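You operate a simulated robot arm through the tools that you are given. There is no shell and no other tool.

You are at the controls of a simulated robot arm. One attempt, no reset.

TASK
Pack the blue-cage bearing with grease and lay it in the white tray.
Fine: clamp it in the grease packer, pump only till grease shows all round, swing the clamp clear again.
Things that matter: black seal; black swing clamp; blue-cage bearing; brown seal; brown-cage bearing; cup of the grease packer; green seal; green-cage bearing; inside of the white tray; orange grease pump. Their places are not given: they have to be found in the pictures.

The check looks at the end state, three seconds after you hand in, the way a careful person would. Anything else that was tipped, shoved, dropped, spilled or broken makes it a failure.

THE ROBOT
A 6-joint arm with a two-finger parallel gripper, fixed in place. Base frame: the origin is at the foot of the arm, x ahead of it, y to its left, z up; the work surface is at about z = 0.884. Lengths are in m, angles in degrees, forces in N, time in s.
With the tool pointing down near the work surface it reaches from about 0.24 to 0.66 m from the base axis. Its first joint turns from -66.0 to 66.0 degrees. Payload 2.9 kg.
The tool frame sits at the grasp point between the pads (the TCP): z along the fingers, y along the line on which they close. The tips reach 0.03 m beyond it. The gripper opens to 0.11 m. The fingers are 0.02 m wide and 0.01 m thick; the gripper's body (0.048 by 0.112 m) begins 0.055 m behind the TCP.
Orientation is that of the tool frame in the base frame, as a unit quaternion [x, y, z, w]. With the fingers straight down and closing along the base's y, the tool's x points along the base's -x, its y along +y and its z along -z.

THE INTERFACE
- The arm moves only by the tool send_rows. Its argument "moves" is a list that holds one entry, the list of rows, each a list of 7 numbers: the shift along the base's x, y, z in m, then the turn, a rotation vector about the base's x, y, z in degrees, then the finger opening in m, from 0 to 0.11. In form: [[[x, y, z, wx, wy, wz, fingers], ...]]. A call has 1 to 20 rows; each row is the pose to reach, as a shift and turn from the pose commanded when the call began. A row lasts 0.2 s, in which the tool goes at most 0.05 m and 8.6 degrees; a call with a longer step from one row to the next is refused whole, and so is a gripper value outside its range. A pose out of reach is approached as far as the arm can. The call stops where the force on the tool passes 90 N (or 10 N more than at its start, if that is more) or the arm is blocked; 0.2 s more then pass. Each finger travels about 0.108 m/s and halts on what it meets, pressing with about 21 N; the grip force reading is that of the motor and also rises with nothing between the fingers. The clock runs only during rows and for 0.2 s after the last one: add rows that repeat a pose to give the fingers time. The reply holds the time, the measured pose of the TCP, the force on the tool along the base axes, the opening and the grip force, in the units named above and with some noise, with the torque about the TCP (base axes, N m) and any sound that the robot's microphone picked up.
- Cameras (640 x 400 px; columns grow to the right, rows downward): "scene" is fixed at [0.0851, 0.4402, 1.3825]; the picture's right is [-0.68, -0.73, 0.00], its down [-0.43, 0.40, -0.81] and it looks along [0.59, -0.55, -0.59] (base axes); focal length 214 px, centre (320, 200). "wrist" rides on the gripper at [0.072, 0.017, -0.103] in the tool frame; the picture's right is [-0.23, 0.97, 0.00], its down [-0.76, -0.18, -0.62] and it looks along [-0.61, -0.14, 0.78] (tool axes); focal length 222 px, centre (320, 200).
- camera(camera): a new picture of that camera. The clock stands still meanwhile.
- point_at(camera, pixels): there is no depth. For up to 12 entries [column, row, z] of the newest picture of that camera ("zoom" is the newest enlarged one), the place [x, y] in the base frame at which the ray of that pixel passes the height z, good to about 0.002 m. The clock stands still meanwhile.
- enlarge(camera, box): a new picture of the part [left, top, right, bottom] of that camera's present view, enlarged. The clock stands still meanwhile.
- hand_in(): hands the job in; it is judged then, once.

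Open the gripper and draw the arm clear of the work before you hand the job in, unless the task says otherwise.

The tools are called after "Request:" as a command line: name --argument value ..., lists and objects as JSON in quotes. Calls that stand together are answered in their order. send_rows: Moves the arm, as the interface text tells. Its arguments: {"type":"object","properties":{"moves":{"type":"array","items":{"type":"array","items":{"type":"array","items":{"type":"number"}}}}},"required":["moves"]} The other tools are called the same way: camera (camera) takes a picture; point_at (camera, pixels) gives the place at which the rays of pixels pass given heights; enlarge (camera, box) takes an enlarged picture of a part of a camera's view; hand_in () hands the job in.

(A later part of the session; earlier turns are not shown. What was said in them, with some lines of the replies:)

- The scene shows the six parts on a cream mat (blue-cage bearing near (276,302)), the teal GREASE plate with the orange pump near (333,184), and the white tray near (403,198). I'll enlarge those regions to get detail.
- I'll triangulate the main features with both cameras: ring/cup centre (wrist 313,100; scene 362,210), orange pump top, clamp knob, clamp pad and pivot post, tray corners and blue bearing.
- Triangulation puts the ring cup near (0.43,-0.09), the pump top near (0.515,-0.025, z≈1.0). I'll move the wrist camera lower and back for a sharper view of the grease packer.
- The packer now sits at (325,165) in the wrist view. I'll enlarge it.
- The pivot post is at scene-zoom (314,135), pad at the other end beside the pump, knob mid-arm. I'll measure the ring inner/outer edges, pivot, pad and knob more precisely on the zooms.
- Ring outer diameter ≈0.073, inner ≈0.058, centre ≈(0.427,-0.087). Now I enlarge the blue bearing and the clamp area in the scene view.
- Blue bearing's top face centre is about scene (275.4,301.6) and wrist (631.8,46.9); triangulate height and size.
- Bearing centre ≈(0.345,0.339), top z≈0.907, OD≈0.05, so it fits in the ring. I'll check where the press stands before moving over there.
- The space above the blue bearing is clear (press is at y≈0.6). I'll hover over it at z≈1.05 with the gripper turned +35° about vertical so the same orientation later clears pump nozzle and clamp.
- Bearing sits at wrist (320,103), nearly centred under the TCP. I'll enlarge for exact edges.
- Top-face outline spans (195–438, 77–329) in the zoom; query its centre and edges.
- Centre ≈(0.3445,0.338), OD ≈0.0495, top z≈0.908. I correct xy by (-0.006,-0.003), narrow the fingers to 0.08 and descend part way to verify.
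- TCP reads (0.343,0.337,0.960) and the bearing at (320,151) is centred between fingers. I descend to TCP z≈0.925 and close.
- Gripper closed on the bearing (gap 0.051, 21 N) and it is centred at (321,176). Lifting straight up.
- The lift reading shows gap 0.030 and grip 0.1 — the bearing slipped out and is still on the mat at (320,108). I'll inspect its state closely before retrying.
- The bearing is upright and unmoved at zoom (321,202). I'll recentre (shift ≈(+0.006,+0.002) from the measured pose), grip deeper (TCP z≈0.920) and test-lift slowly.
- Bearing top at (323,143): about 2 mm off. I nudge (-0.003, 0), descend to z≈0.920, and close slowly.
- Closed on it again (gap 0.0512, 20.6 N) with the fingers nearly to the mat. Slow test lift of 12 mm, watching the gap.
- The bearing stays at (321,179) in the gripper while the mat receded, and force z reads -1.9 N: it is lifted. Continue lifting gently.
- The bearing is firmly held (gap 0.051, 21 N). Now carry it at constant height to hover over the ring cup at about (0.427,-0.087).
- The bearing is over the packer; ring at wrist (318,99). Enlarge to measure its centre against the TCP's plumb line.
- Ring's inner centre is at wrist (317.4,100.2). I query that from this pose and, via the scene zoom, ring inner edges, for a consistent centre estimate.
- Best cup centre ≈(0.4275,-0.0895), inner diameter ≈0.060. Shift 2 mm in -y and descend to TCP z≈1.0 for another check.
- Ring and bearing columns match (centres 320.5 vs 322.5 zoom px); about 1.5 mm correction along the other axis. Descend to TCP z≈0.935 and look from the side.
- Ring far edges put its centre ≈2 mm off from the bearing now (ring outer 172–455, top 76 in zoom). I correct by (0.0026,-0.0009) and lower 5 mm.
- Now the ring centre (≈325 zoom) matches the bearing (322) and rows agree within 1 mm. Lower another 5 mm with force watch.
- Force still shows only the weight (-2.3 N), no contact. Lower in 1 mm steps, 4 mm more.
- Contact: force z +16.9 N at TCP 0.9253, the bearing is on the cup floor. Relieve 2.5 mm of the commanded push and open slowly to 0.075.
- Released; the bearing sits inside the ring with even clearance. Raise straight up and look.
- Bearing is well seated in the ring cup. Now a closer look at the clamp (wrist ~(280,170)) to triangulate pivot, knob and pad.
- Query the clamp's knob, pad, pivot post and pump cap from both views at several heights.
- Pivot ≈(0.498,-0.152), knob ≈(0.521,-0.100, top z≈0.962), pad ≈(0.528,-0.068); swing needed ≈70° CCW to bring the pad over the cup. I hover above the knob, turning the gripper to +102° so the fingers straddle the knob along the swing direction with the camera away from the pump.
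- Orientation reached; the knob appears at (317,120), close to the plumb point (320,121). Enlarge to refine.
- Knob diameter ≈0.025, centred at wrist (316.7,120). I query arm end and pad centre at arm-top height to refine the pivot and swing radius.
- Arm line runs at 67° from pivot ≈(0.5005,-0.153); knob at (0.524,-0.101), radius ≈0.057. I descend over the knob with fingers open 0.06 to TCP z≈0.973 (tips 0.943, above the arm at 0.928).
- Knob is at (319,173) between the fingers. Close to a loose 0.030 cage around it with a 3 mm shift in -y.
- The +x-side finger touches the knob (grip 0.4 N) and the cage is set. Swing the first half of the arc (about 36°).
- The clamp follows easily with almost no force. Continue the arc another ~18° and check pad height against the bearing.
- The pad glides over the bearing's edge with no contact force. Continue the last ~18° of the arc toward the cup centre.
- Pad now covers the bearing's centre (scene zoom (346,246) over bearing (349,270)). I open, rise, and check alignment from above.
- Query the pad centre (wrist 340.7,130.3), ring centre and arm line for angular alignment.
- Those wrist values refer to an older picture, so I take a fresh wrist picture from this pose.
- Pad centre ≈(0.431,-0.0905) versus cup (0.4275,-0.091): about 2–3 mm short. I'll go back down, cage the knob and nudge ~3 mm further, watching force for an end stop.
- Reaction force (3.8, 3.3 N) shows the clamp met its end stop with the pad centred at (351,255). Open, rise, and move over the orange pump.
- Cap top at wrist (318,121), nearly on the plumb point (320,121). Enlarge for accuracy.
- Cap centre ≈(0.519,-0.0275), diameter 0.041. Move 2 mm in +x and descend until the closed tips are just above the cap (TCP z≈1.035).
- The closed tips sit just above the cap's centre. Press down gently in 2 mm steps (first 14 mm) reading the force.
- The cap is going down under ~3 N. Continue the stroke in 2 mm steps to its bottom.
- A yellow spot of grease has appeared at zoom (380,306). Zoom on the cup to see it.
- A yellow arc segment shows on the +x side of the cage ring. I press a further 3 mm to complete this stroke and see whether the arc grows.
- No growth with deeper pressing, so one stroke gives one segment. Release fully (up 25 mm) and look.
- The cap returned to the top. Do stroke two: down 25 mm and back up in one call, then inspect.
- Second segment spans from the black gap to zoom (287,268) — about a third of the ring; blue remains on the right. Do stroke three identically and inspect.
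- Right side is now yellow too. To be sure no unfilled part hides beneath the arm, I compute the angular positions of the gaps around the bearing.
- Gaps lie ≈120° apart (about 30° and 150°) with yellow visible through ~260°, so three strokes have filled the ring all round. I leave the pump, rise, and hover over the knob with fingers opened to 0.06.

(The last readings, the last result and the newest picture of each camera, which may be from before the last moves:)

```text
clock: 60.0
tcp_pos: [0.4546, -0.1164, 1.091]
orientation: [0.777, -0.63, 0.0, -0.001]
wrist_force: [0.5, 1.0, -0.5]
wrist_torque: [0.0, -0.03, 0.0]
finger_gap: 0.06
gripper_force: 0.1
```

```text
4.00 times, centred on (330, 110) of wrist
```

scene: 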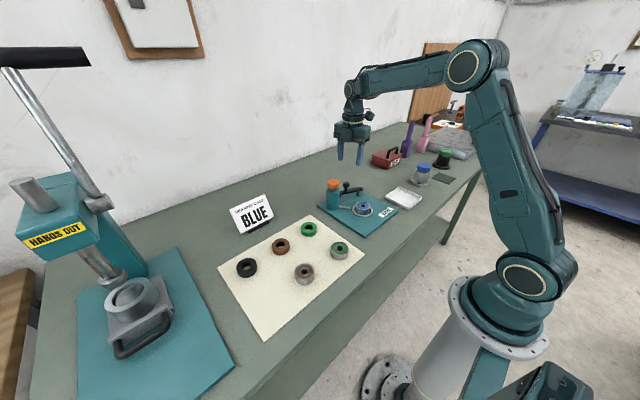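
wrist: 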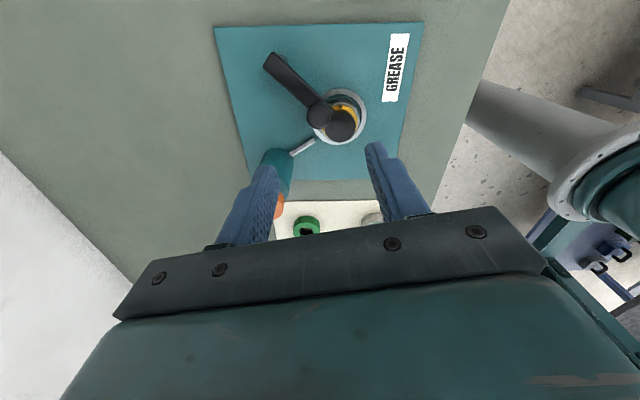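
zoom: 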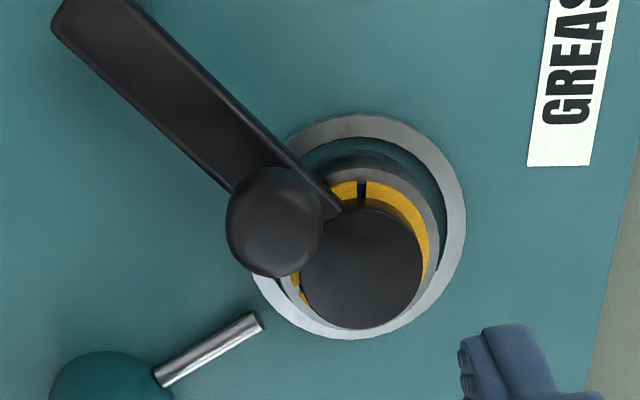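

All three gaps are seen now with yellow on every side (zoom (345,195) and (400,210)), so the packing is complete. The knob is at (319,115.5), on plumb; descend around it to z≈0.973.

Request:
send_rows --moves '[[[0.001, 0, -0.03, 0, 0, 0, 0.06], [0.001, 0, -0.065, 0, 0, 0, 0.06], [0.001, 0, -0.095, 0, 0, 0, 0.06], [0.001, 0, -0.112, 0, 0, 0, 0.06], [0.001, 0, -0.118, 0, 0, 0, 0.06], [0.001, 0, -0.118, 0, 0, 0, 0.045], [0.001, 0, -0.118, 0, 0, 0, 0.035], [0.001, 0, -0.118, 0, 0, 0, 0.028], [0.001, 0, -0.118, 0, 0, 0, 0.028]]]'

Request:
enlarge --camera "wrist" --box '[230, 60, 430, 240]'

Request:
enlarge --camera "scene" --box '[330, 170, 390, 220]'

```text
clock: 62.0
tcp_pos: [0.4584, -0.1173, 0.9721]
orientation: [0.777, -0.629, 0.0, 0.0]
wrist_force: [0.0, -0.4, -0.1]
wrist_torque: [0.0, 0.0, 0.01]
finger_gap: 0.0278
gripper_force: 0.0
```

```text
2.22 times, centred on (330, 150) of wrist
```

zoom: 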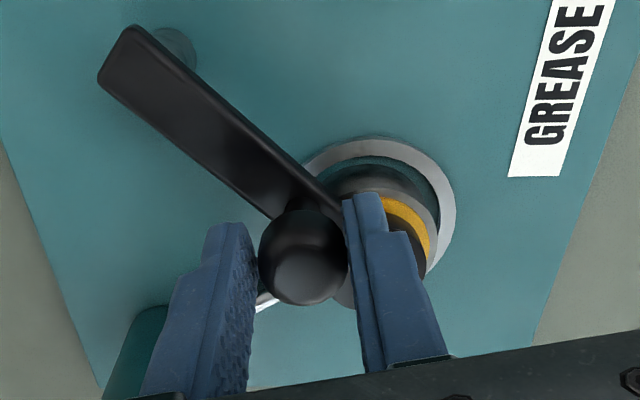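

```text
8.00 times, centred on (360, 195) of scene
```

zoom: 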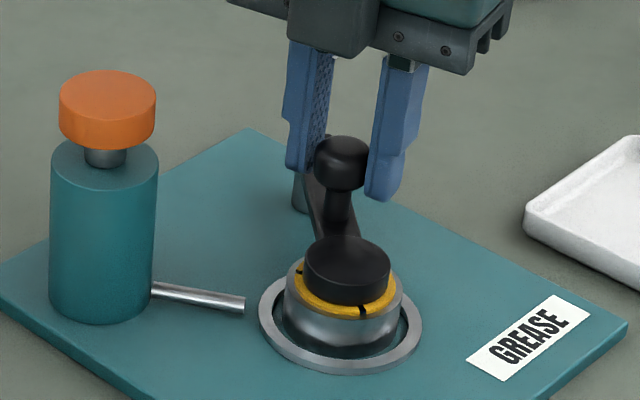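

The cage is around the knob. Swing back along the arc, first half.

Request:
send_rows --moves '[[[0.0021, 0.0022, 0, 0, 0, 0, 0.028], [0.0042, 0.0043, 0, 0, 0, 0, 0.028], [0.0065, 0.0063, 0, 0, 0, 0, 0.028], [0.0088, 0.0081, 0, 0, 0, 0, 0.028], [0.0113, 0.0098, 0, 0, 0, 0, 0.028], [0.0138, 0.0114, 0, 0, 0, 0, 0.028], [0.0164, 0.0129, 0, 0, 0, 0, 0.028], [0.0191, 0.0142, 0, 0, 0, 0, 0.028], [0.0219, 0.0153, 0, 0, 0, 0, 0.028], [0.0247, 0.0163, 0, 0, 0, 0, 0.028], [0.0275, 0.0171, 0, 0, 0, 0, 0.028], [0.0304, 0.0179, 0, 0, 0, 0, 0.028], [0.0304, 0.0179, 0, 0, 0, 0, 0.028]]]'

Request:
enlarge --camera "wrist" --box '[230, 60, 430, 240]'

Request:
enlarge --camera "scene" --box '[330, 170, 390, 220]'

```text
clock: 64.8
tcp_pos: [0.4879, -0.0983, 0.9726]
orientation: [0.777, -0.63, 0.001, 0.001]
wrist_force: [0.4, -0.7, 0.9]
wrist_torque: [0.01, 0.0, 0.02]
finger_gap: 0.0281
gripper_force: 0.1
```

```text
2.22 times, centred on (330, 150) of wrist
```

zoom: 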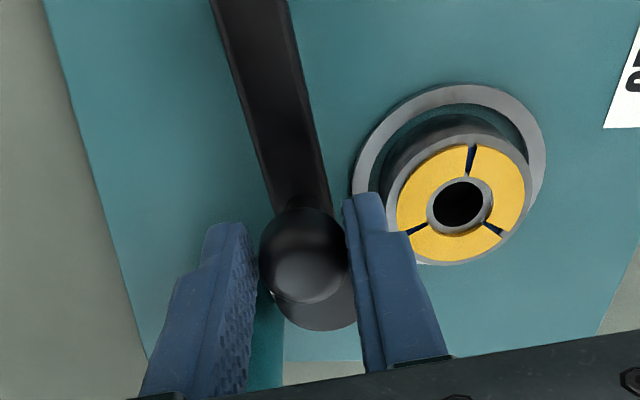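

```text
8.00 times, centred on (360, 195) of scene
```

zoom: 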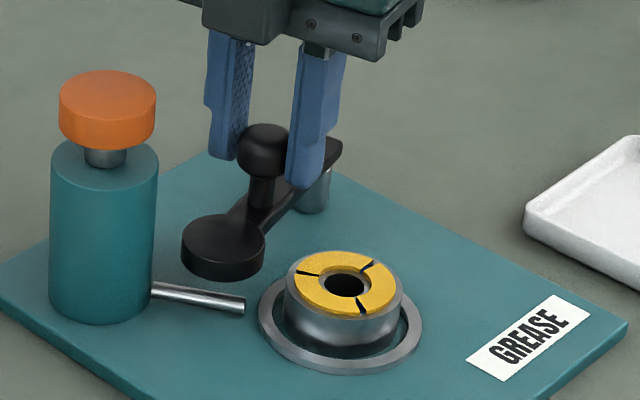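

The bearing shows three full yellow segments all round. Swing the clamp the rest of the way back to its parked position.

Request:
send_rows --moves '[[[0.0029, 0.0006, 0, 0, 0, 0, 0.028], [0.0059, 0.001, 0, 0, 0, 0, 0.028], [0.0089, 0.0013, 0, 0, 0, 0, 0.028], [0.0119, 0.0014, 0, 0, 0, 0, 0.028], [0.0149, 0.0013, 0, 0, 0, 0, 0.028], [0.0179, 0.0011, 0, 0, 0, 0, 0.028], [0.0209, 0.0007, 0, 0, 0, 0, 0.028], [0.0238, 0.0003, 0, 0, 0, 0, 0.028], [0.0267, -0.0004, 0, 0, 0, 0, 0.028], [0.0296, -0.0012, 0, 0, 0, 0, 0.028], [0.0324, -0.0022, 0, 0, 0, 0, 0.028], [0.0352, -0.0033, 0, 0, 0, 0, 0.028], [0.0366, -0.004, 0, 0, 0, 0, 0.028], [0.0366, -0.004, 0, 0, 0, 0, 0.028]]]'

Request:
enlarge --camera "wrist" --box '[230, 60, 430, 240]'

Request:
enlarge --camera "scene" --box '[320, 160, 400, 225]'

```text
clock: 67.8
tcp_pos: [0.5237, -0.1031, 0.9729]
orientation: [0.777, -0.629, 0.0, -0.001]
wrist_force: [0.3, -0.4, -0.1]
wrist_torque: [-0.01, 0.04, -0.04]
finger_gap: 0.028
gripper_force: 0.0
```

```text
2.22 times, centred on (330, 150) of wrist
```

zoom: 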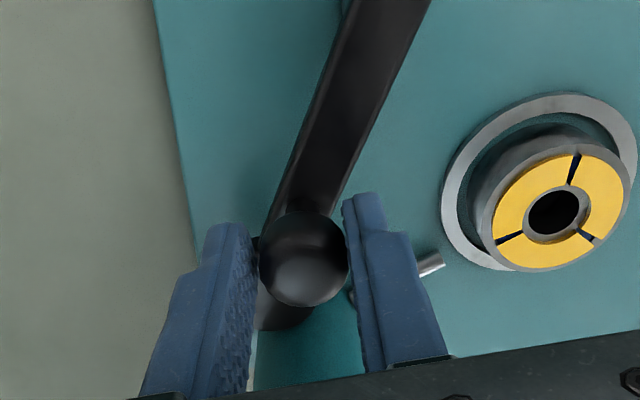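

```text
6.15 times, centred on (360, 192) of scene
```

zoom: 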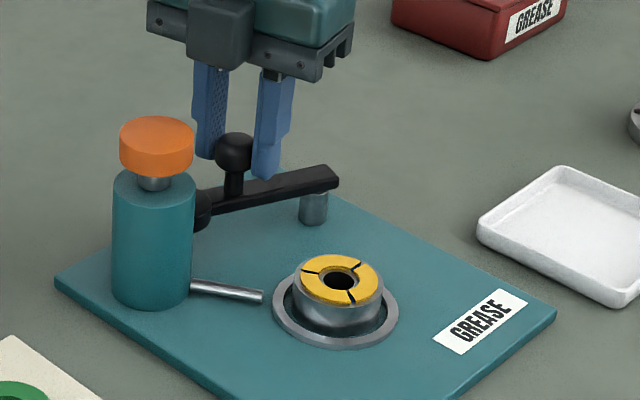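

The clamp is back at its original spot (knob at scene ≈(346,184) as before). Nudge ~2.5 mm more to be sure it rests at its parked stop.

Request:
send_rows --moves '[[[0.0012, -0.0005, 0, 0, 0, 0, 0.028], [0.0025, -0.001, 0, 0, 0, 0, 0.028], [0.0025, -0.001, 0, 0, 0, 0, 0.028]]]'

```text
clock: 68.6
tcp_pos: [0.5261, -0.1032, 0.9722]
orientation: [0.777, -0.629, 0.0, 0.001]
wrist_force: [-3.8, 0.6, 0.3]
wrist_torque: [0.03, 0.08, -0.05]
finger_gap: 0.0297
gripper_force: 1.3
```

Reaction of -3.8 N confirms the parked stop. Open, rise straight, then move over the bearing while turning the gripper back to +35°.

Request:
send_rows --moves '[[[-0.001, 0, 0, 0, 0, 0, 0.04], [-0.001, 0, 0, 0, 0, 0, 0.055], [-0.001, 0, 0.01, 0, 0, 0, 0.06], [-0.001, 0, 0.05, 0, 0, 0, 0.06], [-0.001, 0, 0.09, 0, 0, 0, 0.06], [-0.005, 0.001, 0.105, 0, 0, -3, 0.06], [-0.015, 0.002, 0.105, 0, 0, -10, 0.06], [-0.025, 0.004, 0.105, 0, 0, -17, 0.07], [-0.035, 0.005, 0.105, 0, 0, -24, 0.075], [-0.045, 0.006, 0.105, 0, 0, -31, 0.075], [-0.055, 0.008, 0.105, 0, 0, -38, 0.075], [-0.065, 0.009, 0.105, 0, 0, -45, 0.075], [-0.075, 0.01, 0.105, 0, 0, -52, 0.075], [-0.085, 0.011, 0.105, 0, 0, -59, 0.075], [-0.098, 0.012, 0.105, 0, 0, -67, 0.075], [-0.098, 0.012, 0.105, 0, 0, -67, 0.075], [-0.098, 0.012, 0.105, 0, 0, -67, 0.075]]]'

Request:
camera --camera "wrist"

Request:
enlarge --camera "wrist" --box '[280, 60, 360, 140]'

```text
clock: 72.2
tcp_pos: [0.4289, -0.0931, 1.079]
orientation: [-0.301, 0.954, 0.0, 0.0]
wrist_force: [0.1, 0.1, 0.6]
wrist_torque: [0.01, 0.02, 0.03]
finger_gap: 0.075
gripper_force: 0.3
```

```text
taken
```

wrist: 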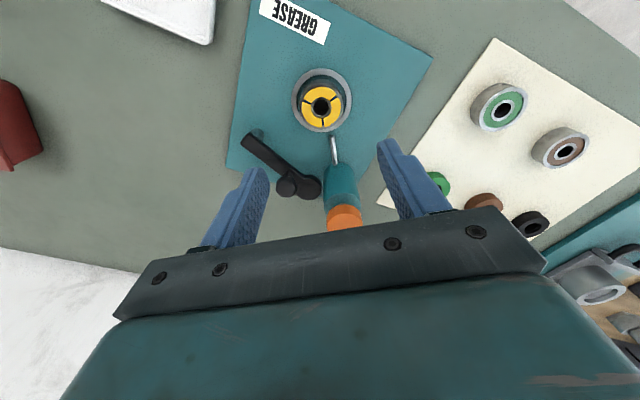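

```text
5.00 times, centred on (320, 100) of wrist
```

zoom: 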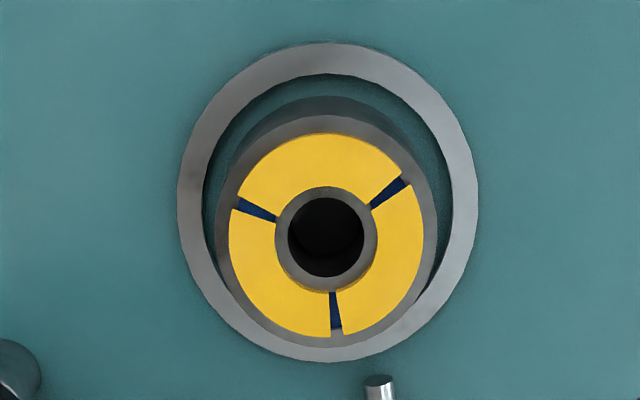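

Grease shows all round; bearing centre at wrist (321.2,106.8), ~2 mm off plumb. Correct by (0.001,0.002) and descend to z≈0.96 first.

Request:
send_rows --moves '[[[0.001, 0.001, -0.03, 0, 0, 0, 0.075], [0.001, 0.002, -0.06, 0, 0, 0, 0.075], [0.001, 0.002, -0.09, 0, 0, 0, 0.075], [0.001, 0.002, -0.115, 0, 0, 0, 0.075], [0.001, 0.002, -0.119, 0, 0, 0, 0.075], [0.001, 0.002, -0.119, 0, 0, 0, 0.075]]]'

Request:
enlarge --camera "wrist" --box '[220, 80, 420, 230]'

```text
clock: 73.6
tcp_pos: [0.428, -0.0889, 0.9586]
orientation: [-0.301, 0.954, 0.0, 0.0]
wrist_force: [0.3, 0.0, -0.4]
wrist_torque: [0.0, 0.04, 0.01]
finger_gap: 0.0751
gripper_force: 0.0
```

```text
2.67 times, centred on (320, 155) of wrist
```

zoom: 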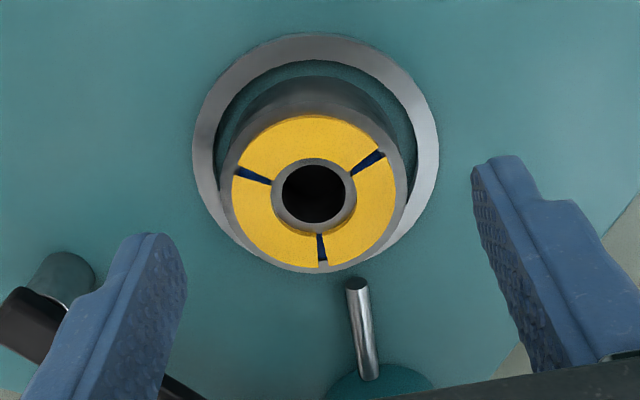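

Bearing centre at wrist (317.6,152); 1.8 mm correction along the closing axis. Descend to TCP z≈0.926.

Request:
send_rows --moves '[[[0.001, -0.0015, -0.012, 0, 0, 0, 0.075], [0.001, -0.0015, -0.024, 0, 0, 0, 0.075], [0.001, -0.0015, -0.0325, 0, 0, 0, 0.075], [0.001, -0.0015, -0.0325, 0, 0, 0, 0.075]]]'

Request:
enlarge --camera "wrist" --box '[240, 80, 400, 220]'

Request:
enlarge --camera "scene" --box '[330, 175, 400, 225]'

```text
clock: 74.6
tcp_pos: [0.4298, -0.0929, 0.9246]
orientation: [-0.301, 0.954, 0.0, 0.0]
wrist_force: [0.7, 0.0, -0.7]
wrist_torque: [0.02, 0.03, -0.03]
finger_gap: 0.075
gripper_force: 0.0
```

```text
2.86 times, centred on (320, 150) of wrist
```

zoom: 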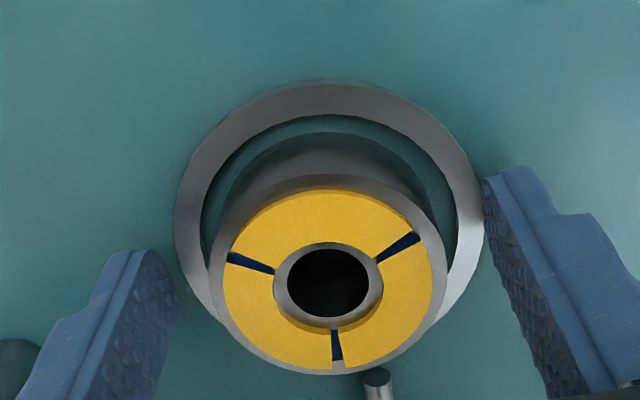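

```text
8.00 times, centred on (365, 200) of scene
```

zoom: 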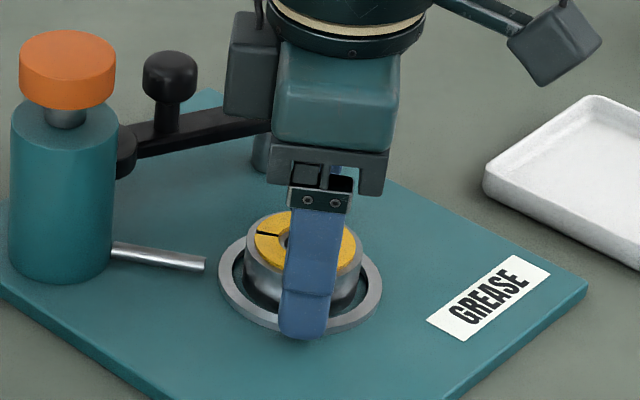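

Fingers straddle the bearing; raise 1.5 mm for ring clearance and close slowly.

Request:
send_rows --moves '[[[-0.0008, 0.001, 0.0015, 0, 0, 0, 0.072], [-0.0008, 0.001, 0.0015, 0, 0, 0, 0.066], [-0.0008, 0.001, 0.0015, 0, 0, 0, 0.06], [-0.0008, 0.001, 0.0015, 0, 0, 0, 0.055], [-0.0008, 0.001, 0.0015, 0, 0, 0, 0.02], [-0.0008, 0.001, 0.0015, 0, 0, 0, 0.02], [-0.0008, 0.001, 0.0015, 0, 0, 0, 0.02], [-0.0008, 0.001, 0.0015, 0, 0, 0, 0.02]]]'

Request:
enlarge --camera "wrist" --box '[240, 80, 400, 220]'

```text
clock: 76.4
tcp_pos: [0.4286, -0.0919, 0.9259]
orientation: [-0.3, 0.954, 0.0, 0.0]
wrist_force: [-0.6, 1.0, 1.2]
wrist_torque: [-0.01, 0.02, 0.02]
finger_gap: 0.051
gripper_force: 21.0
```

```text
2.86 times, centred on (320, 150) of wrist
```

zoom: 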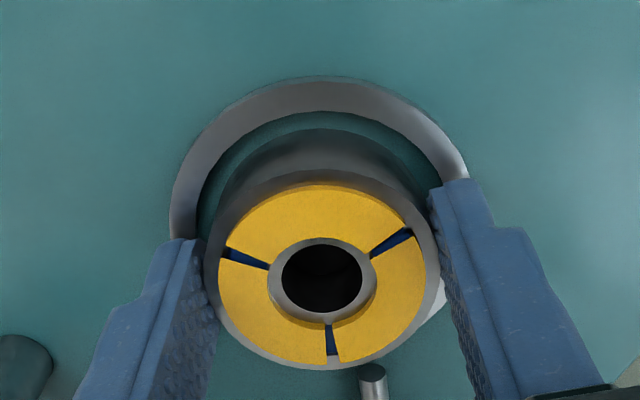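

Gripped (gap 0.051, 21 N). Slow test lift of 12 mm while monitoring the gap.

Request:
send_rows --moves '[[[0, 0, 0.002, 0, 0, 0, 0.02], [0, 0, 0.004, 0, 0, 0, 0.02], [0, 0, 0.006, 0, 0, 0, 0.02], [0, 0, 0.008, 0, 0, 0, 0.02], [0, 0, 0.01, 0, 0, 0, 0.02], [0, 0, 0.012, 0, 0, 0, 0.02]]]'

Request:
enlarge --camera "wrist" --box '[240, 80, 400, 220]'

Request:
enlarge --camera "scene" --box '[330, 175, 400, 225]'

```text
clock: 77.8
tcp_pos: [0.432, -0.0909, 0.9395]
orientation: [-0.301, 0.954, -0.001, 0.0]
wrist_force: [0.1, 0.0, -1.6]
wrist_torque: [0.0, 0.0, 0.0]
finger_gap: 0.051
gripper_force: 20.8
```

```text
2.86 times, centred on (320, 150) of wrist
```

zoom: 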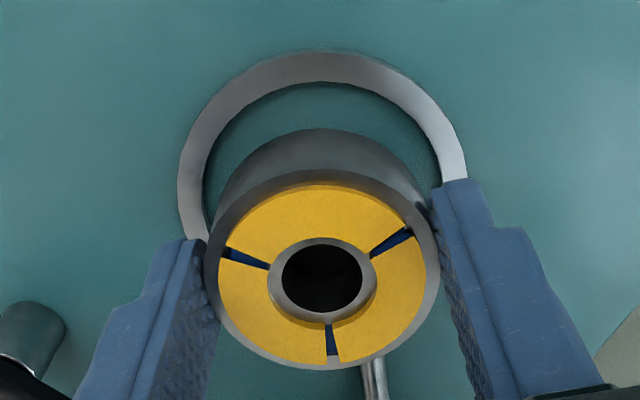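

```text
8.00 times, centred on (365, 200) of scene
```

zoom: 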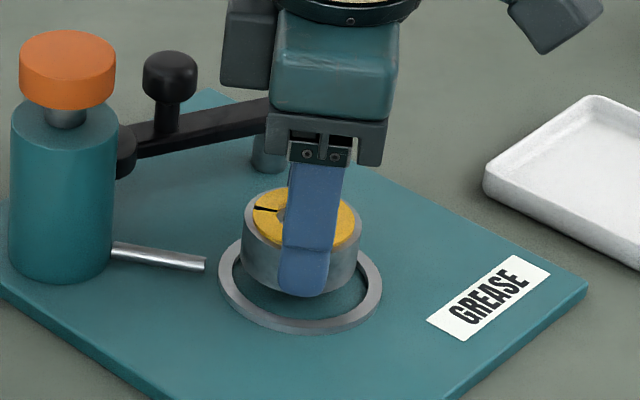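

It is held and lifts cleanly (force -1.6 N, gap 0.051). Continue lifting gently to z≈1.08 and look at the tray.

Request:
send_rows --moves '[[[0, 0, 0.004, 0, 0, 0, 0.02], [0, 0, 0.01, 0, 0, 0, 0.02], [0, 0, 0.018, 0, 0, 0, 0.02], [0, 0, 0.028, 0, 0, 0, 0.02], [0, 0, 0.038, 0, 0, 0, 0.02], [0, 0, 0.05, 0, 0, 0, 0.02], [0, 0, 0.062, 0, 0, 0, 0.02], [0, 0, 0.074, 0, 0, 0, 0.02], [0, 0, 0.088, 0, 0, 0, 0.02], [0, 0, 0.102, 0, 0, 0, 0.02], [0, 0, 0.116, 0, 0, 0, 0.02], [0, 0, 0.128, 0, 0, 0, 0.02], [0, 0, 0.136, 0, 0, 0, 0.02], [0, 0, 0.14, 0, 0, 0, 0.02]]]'

Request:
enlarge --camera "scene" --box '[375, 175, 435, 220]'

Request:
camera --camera "wrist"

```text
clock: 80.8
tcp_pos: [0.4308, -0.091, 1.0796]
orientation: [-0.3, 0.954, 0.0, 0.0]
wrist_force: [-0.5, 0.4, -2.5]
wrist_torque: [-0.01, -0.03, 0.05]
finger_gap: 0.0512
gripper_force: 21.1
```

```text
8.89 times, centred on (405, 198) of scene
```

zoom: 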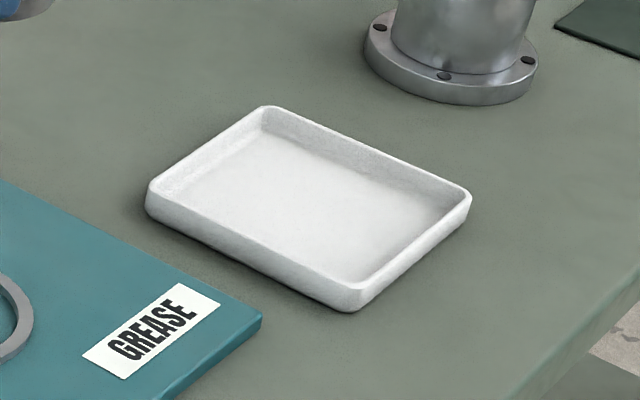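

```text
taken
```

wrist: 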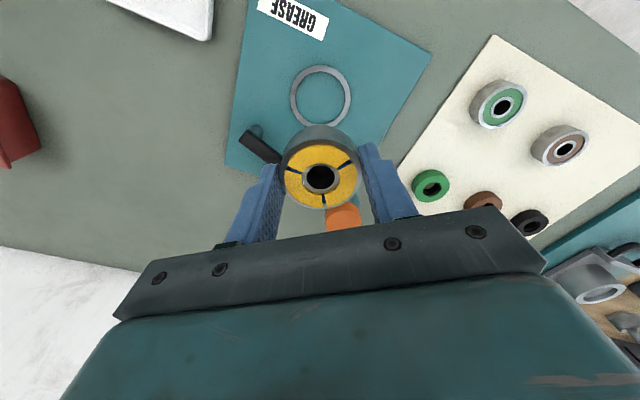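

The tray's rim corners appear at zoom (150,190), (265,108), (470,193), (358,290). Query them to get position, size and orientation.

Request:
point_at --camera "zoom" --pixels '[[150, 188, 0.9], [265, 107, 0.9], [470, 193, 0.9], [358, 290, 0.9], [150, 213, 0.884], [352, 310, 0.884], [465, 213, 0.884], [185, 198, 0.888], [263, 130, 0.888], [440, 208, 0.888], [355, 280, 0.888]]'

```text
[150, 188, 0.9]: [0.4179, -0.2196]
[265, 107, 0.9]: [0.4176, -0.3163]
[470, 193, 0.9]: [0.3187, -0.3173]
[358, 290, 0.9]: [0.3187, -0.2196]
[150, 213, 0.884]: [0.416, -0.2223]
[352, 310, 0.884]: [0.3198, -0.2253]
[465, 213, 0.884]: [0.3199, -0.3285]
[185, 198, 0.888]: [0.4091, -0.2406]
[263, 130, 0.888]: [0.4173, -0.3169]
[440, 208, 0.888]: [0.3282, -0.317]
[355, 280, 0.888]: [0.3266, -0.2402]
```

The tray is about 0.10×0.10 m, axis-aligned, centre ≈(0.368,-0.268). Check where the neighbouring blue-capped flange object stands relative to my approach.

Request:
point_at --camera "scene" --pixels '[[421, 184, 0.884], [421, 184, 0.89], [423, 165, 0.95], [423, 165, 0.97], [390, 160, 0.9], [443, 180, 0.886], [410, 183, 0.886], [421, 187, 0.886]]'

Request:
enlarge --camera "scene" --box '[365, 140, 465, 215]'

```text
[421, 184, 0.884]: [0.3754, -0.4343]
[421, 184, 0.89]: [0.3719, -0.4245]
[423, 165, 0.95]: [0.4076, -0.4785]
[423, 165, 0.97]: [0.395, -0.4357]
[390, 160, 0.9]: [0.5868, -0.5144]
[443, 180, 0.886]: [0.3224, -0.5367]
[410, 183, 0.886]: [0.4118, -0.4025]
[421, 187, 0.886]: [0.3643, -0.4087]
```

```text
5.33 times, centred on (415, 178) of scene
```

zoom: 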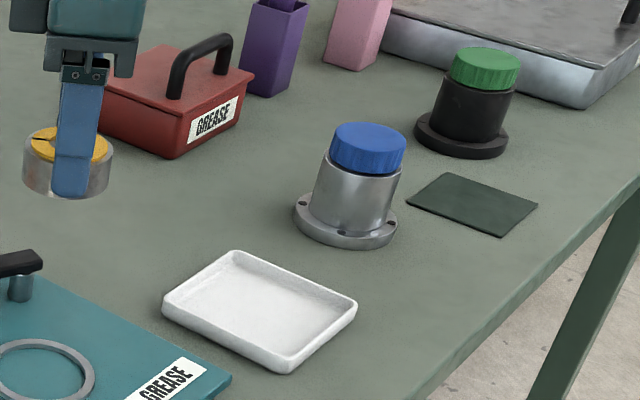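

The flange object stands at y≈-0.44, well clear. Carry the bearing over the tray centre with a further +10° turn so the fingers open along the tray's diagonal.

Request:
send_rows --moves '[[[-0.002, -0.006, 0, 0, 0, 0.5, 0.02], [-0.006, -0.017, 0, 0, 0, 1.5, 0.02], [-0.012, -0.034, 0, 0, 0, 2.5, 0.02], [-0.019, -0.053, 0, 0, 0, 4, 0.02], [-0.026, -0.073, 0, 0, 0, 5, 0.02], [-0.033, -0.093, 0, 0, 0, 6, 0.02], [-0.04, -0.113, 0, 0, 0, 7, 0.02], [-0.047, -0.133, 0, 0, 0, 8, 0.02], [-0.053, -0.15, 0, 0, 0, 9, 0.02], [-0.058, -0.164, 0, 0, 0, 10, 0.02], [-0.061, -0.173, 0, 0, 0, 10, 0.02], [-0.0625, -0.177, 0, 0, 0, 10, 0.02], [-0.0625, -0.177, 0, 0, 0, 10, 0.02]]]'

Request:
camera --camera "wrist"

Request:
enlarge --camera "scene" --box '[355, 140, 455, 215]'

```text
clock: 83.6
tcp_pos: [0.3682, -0.2683, 1.0806]
orientation: [-0.383, 0.924, 0.0, 0.0]
wrist_force: [0.3, -0.3, -2.0]
wrist_torque: [-0.02, -0.02, -0.03]
finger_gap: 0.0513
gripper_force: 21.0
```

```text
taken
```

wrist: 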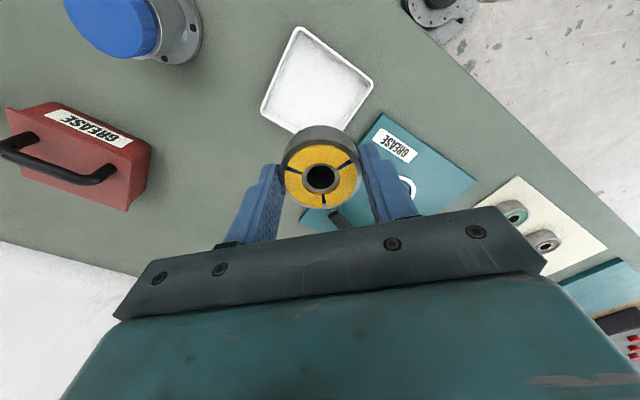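

```text
5.33 times, centred on (405, 178) of scene
```

zoom: 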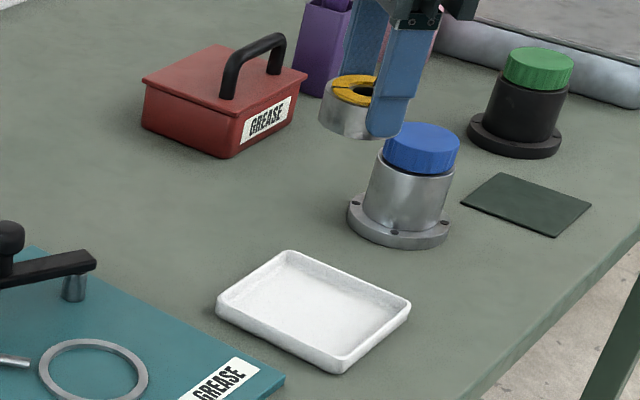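

Tray corners in the wrist view: (300,27), (373,87), (261,106). Query them to verify tray centre relative to the TCP.

Request:
point_at --camera "wrist" --pixels '[[300, 27, 0.9], [373, 87, 0.9], [261, 106, 0.9], [301, 39, 0.888], [362, 88, 0.888], [273, 104, 0.888]]'

```text
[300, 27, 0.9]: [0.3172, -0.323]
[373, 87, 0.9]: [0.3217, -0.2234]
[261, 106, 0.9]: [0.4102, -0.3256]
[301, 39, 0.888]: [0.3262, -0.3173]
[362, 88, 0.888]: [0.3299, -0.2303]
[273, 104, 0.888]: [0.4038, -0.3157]
```

Tray centre averages ≈(0.367,-0.271). Shift (-0.001,-0.003) and lower gently to TCP z≈0.95.

Request:
send_rows --moves '[[[-0.0005, -0.0015, -0.006, 0, 0, 0, 0.02], [-0.001, -0.003, -0.016, 0, 0, 0, 0.02], [-0.001, -0.003, -0.03, 0, 0, 0, 0.02], [-0.001, -0.003, -0.045, 0, 0, 0, 0.02], [-0.001, -0.003, -0.06, 0, 0, 0, 0.02], [-0.001, -0.003, -0.075, 0, 0, 0, 0.02], [-0.001, -0.003, -0.09, 0, 0, 0, 0.02], [-0.001, -0.003, -0.105, 0, 0, 0, 0.02], [-0.001, -0.003, -0.118, 0, 0, 0, 0.02], [-0.001, -0.003, -0.126, 0, 0, 0, 0.02], [-0.001, -0.003, -0.13, 0, 0, 0, 0.02], [-0.001, -0.003, -0.13, 0, 0, 0, 0.02]]]'

Request:
camera --camera "wrist"

Request:
enlarge --camera "scene" --box '[365, 160, 445, 220]'

```text
clock: 86.2
tcp_pos: [0.3671, -0.2718, 0.9498]
orientation: [-0.383, 0.924, -0.001, 0.0]
wrist_force: [-0.8, 0.2, -1.5]
wrist_torque: [-0.03, 0.0, -0.03]
finger_gap: 0.0513
gripper_force: 21.2
```

```text
taken
```

wrist: 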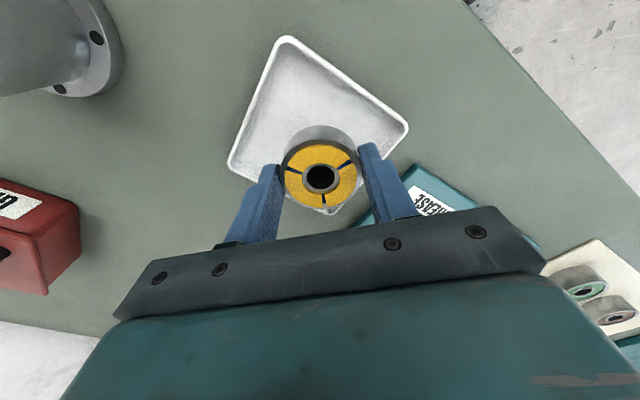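

```text
6.67 times, centred on (405, 190) of scene
```

zoom: 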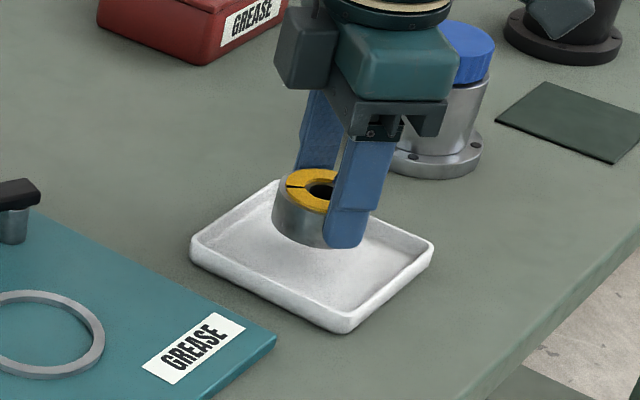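

Tray diagonals intersect at wrist ≈(311,148), i.e. ~6 mm off along the closing axis. Shift (0.003,-0.004) and lower to z≈0.930.

Request:
send_rows --moves '[[[0.0015, -0.002, -0.003, 0, 0, 0, 0.02], [0.003, -0.004, -0.008, 0, 0, 0, 0.02], [0.003, -0.004, -0.014, 0, 0, 0, 0.02], [0.003, -0.004, -0.018, 0, 0, 0, 0.02], [0.003, -0.004, -0.02, 0, 0, 0, 0.02], [0.003, -0.004, -0.02, 0, 0, 0, 0.02]]]'

Request:
camera --camera "wrist"

Request:
enlarge --camera "scene" --box '[375, 165, 435, 215]'

```text
clock: 87.6
tcp_pos: [0.3716, -0.2739, 0.9299]
orientation: [-0.382, 0.924, -0.001, 0.001]
wrist_force: [-0.4, -0.7, -2.1]
wrist_torque: [-0.01, 0.0, -0.03]
finger_gap: 0.0511
gripper_force: 21.1
```

```text
taken
```

wrist: 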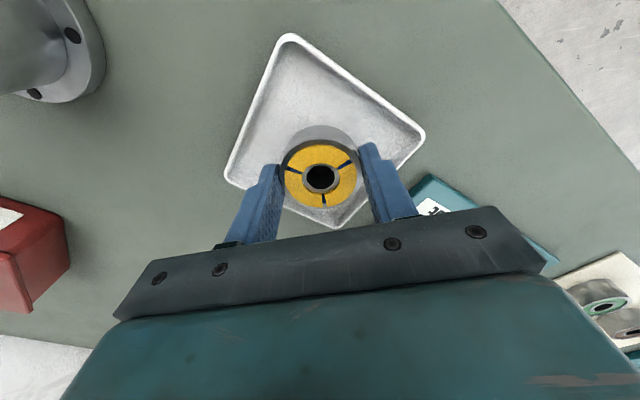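

```text
8.00 times, centred on (405, 190) of scene
```

zoom: 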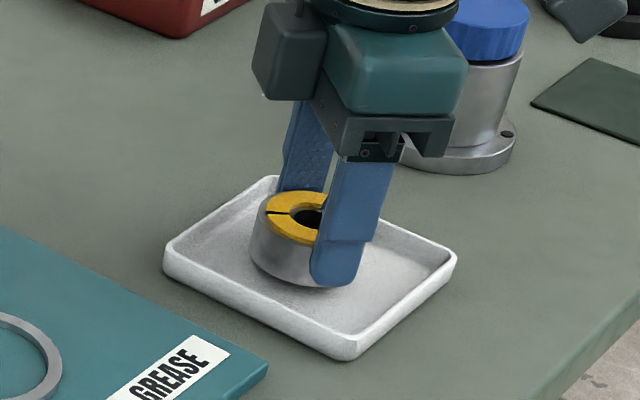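

The bearing is now centred over the tray (diagonals meet at (319,160)). Lower in small steps toward the tray floor.

Request:
send_rows --moves '[[[0, 0, -0.002, 0, 0, 0, 0.02], [0, 0, -0.004, 0, 0, 0, 0.02], [0, 0, -0.006, 0, 0, 0, 0.02], [0, 0, -0.0075, 0, 0, 0, 0.02]]]'

Request:
enlarge --camera "scene" --box '[375, 165, 435, 215]'

```text
clock: 88.6
tcp_pos: [0.3704, -0.2743, 0.9216]
orientation: [-0.383, 0.924, 0.0, 0.0]
wrist_force: [0.8, -0.1, -1.8]
wrist_torque: [0.02, 0.02, 0.07]
finger_gap: 0.0512
gripper_force: 20.6
```

```text
8.00 times, centred on (405, 190) of scene
```

zoom: 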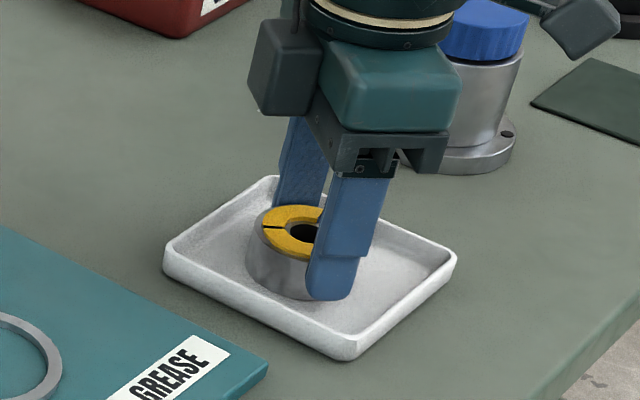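

Still only weight (-1.8 N), no contact. Lower 3 mm more in 1 mm steps.

Request:
send_rows --moves '[[[0, 0, -0.001, 0, 0, 0, 0.02], [0, 0, -0.002, 0, 0, 0, 0.02], [0, 0, -0.002, 0, 0, 0, 0.02]]]'

```text
clock: 89.4
tcp_pos: [0.3717, -0.2749, 0.9205]
orientation: [-0.383, 0.924, 0.001, 0.0]
wrist_force: [-3.0, 5.9, 17.7]
wrist_torque: [0.31, 0.22, 0.0]
finger_gap: 0.0514
gripper_force: 21.0
```

Contact: +17.7 N at TCP 0.9205, bearing is on the tray floor. Relieve ~1.5 mm and open slowly to 0.066.

Request:
send_rows --moves '[[[0, 0, 0.001, 0, 0, 0, 0.02], [0, 0, 0.0015, 0, 0, 0, 0.02], [0, 0, 0.0015, 0, 0, 0, 0.05], [0, 0, 0.0015, 0, 0, 0, 0.054], [0, 0, 0.0015, 0, 0, 0, 0.058], [0, 0, 0.0015, 0, 0, 0, 0.062], [0, 0, 0.0015, 0, 0, 0, 0.066], [0, 0, 0.0015, 0, 0, 0, 0.066]]]'

Request:
camera --camera "wrist"

Request:
enlarge --camera "scene" --box '[375, 165, 435, 215]'

```text
clock: 91.2
tcp_pos: [0.37, -0.2755, 0.9205]
orientation: [-0.383, 0.924, 0.0, 0.0]
wrist_force: [0.0, -1.5, 0.3]
wrist_torque: [-0.04, -0.03, 0.01]
finger_gap: 0.066
gripper_force: 0.0
```

```text
taken
```

wrist: 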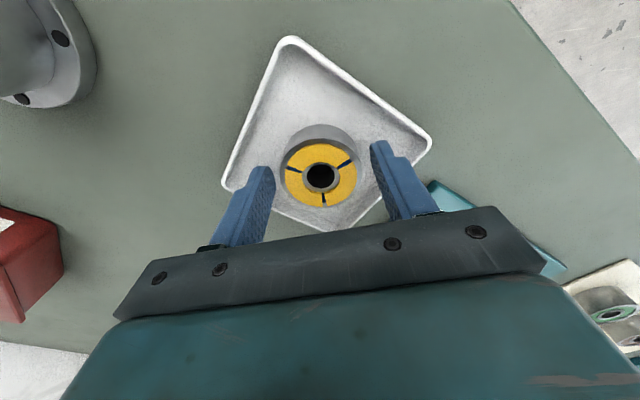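

```text
8.00 times, centred on (405, 190) of scene
```

zoom: 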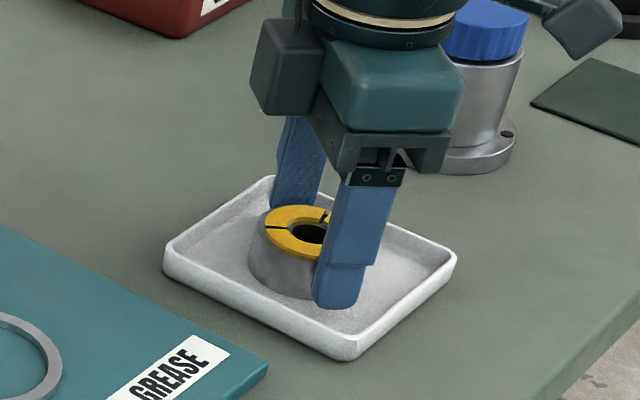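

The fingers are free of the bearing (force ≈0) and inside the tray without touching walls. Lift straight up slowly.

Request:
send_rows --moves '[[[0, 0, 0.005, 0, 0, 0, 0.066], [0, 0, 0.015, 0, 0, 0, 0.066], [0, 0, 0.03, 0, 0, 0, 0.066], [0, 0, 0.06, 0, 0, 0, 0.066], [0, 0, 0.1, 0, 0, 0, 0.066], [0, 0, 0.14, 0, 0, 0, 0.08], [0, 0, 0.18, 0, 0, 0, 0.1], [0, 0, 0.22, 0, 0, 0, 0.11], [0, 0, 0.22, 0, 0, 0, 0.11]]]'

Request:
camera --camera "wrist"

Request:
camera --camera "scene"

Request:
enlarge --camera "scene" --box '[315, 150, 435, 230]'

```text
clock: 93.2
tcp_pos: [0.3718, -0.2758, 1.142]
orientation: [-0.382, 0.924, 0.0, 0.0]
wrist_force: [0.6, -0.3, 0.9]
wrist_torque: [0.04, -0.01, -0.01]
finger_gap: 0.1101
gripper_force: 0.1
```

```text
taken
```

wrist: 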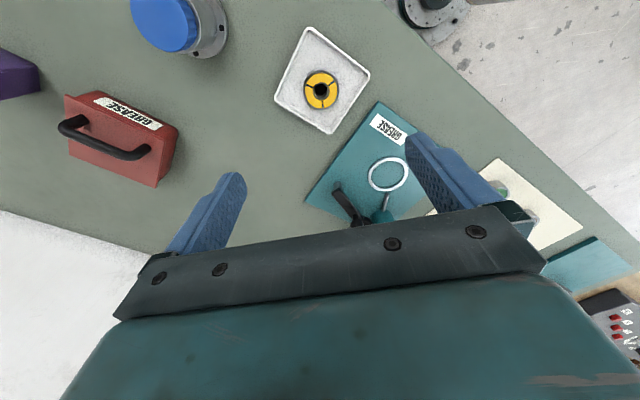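

```text
taken
```

scene: 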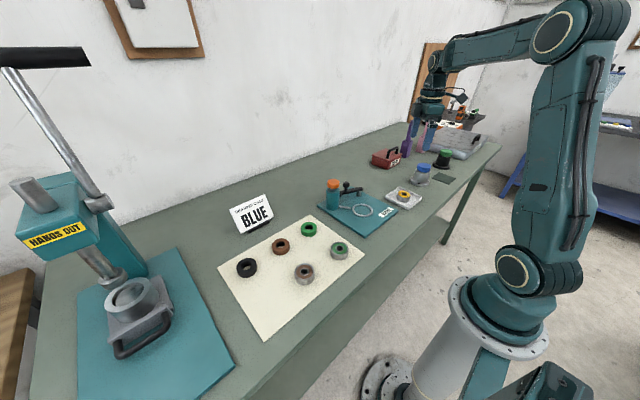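

```text
5.00 times, centred on (375, 190) of scene
```

zoom: 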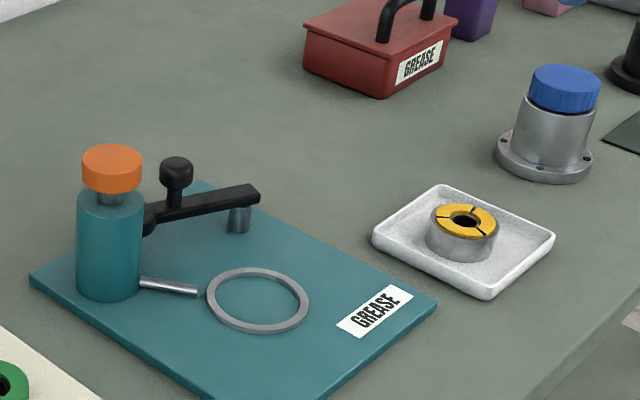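

The greased bearing lies flat in the tray, the clamp is parked, pump up, and nothing else has moved. I draw the arm up and clear before handing in.

Request:
send_rows --moves '[[[0, 0.0, 0.04, 0, 0, 0, 0.11], [0, 0.01, 0.08, 0, 0, -5, 0.11], [0, 0.04, 0.11, 0, 0, -12, 0.11], [0, 0.075, 0.13, 0, 0, -19, 0.11], [0, 0.11, 0.14, 0, 0, -26, 0.11], [0, 0.145, 0.14, 0, 0, -33, 0.11], [0, 0.175, 0.14, 0, 0, -40, 0.11], [0, 0.2, 0.14, 0, 0, -45, 0.11], [0, 0.2, 0.14, 0, 0, -45, 0.11]]]'

Request:
camera --camera "scene"

Request:
camera --camera "wrist"

```text
clock: 95.2
tcp_pos: [0.3734, -0.0759, 1.2824]
orientation: [0.001, 1.0, 0.0, 0.0]
wrist_force: [0.5, 0.2, -1.1]
wrist_torque: [-0.03, 0.0, 0.0]
finger_gap: 0.1101
gripper_force: 0.1
```

```text
taken
```

scene: 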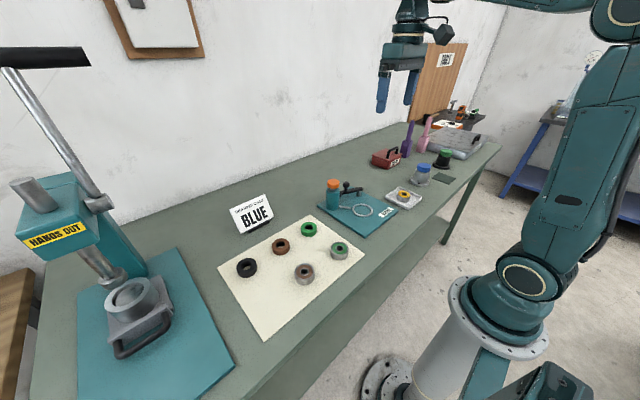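

```text
taken
```

wrist: 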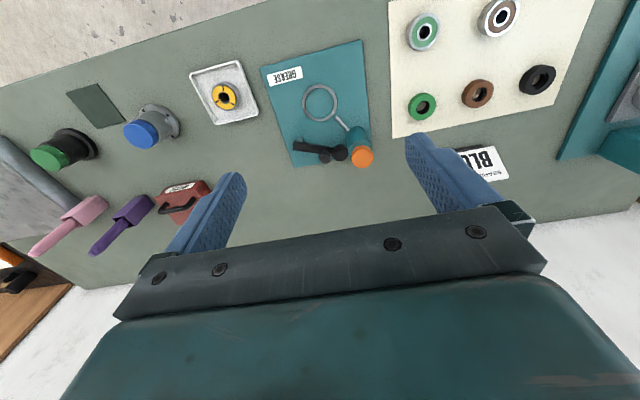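

Both views confirm: greased bearing in the tray (wrist (225,97)), clamp parked, everything else in place, gripper open and arm clear. Handing in.

Request:
hand_in

```text
The job is handed in.
```

The blue-cage bearing is packed with grease and lying flat in the white tray, and I've handed the job in. The check's result hasn't come back.

- **Greasing:** I seated the bearing in the cup and swung the clamp over it to its end stop. Three pump strokes filled the ring, and the pictures showed grease all round.
- **Clamp:** it is swung back to its parked stop, and the pump cap is fully up again.
- **First pick:** my first grip slipped as I lifted. The bearing stayed upright on the mat where it was, and a deeper grip held.
- **Everything else:** the last pictures show no grease spilled and the seals, other bearings, pump plate and tray in place. The gripper is open and the arm is clear of the work.
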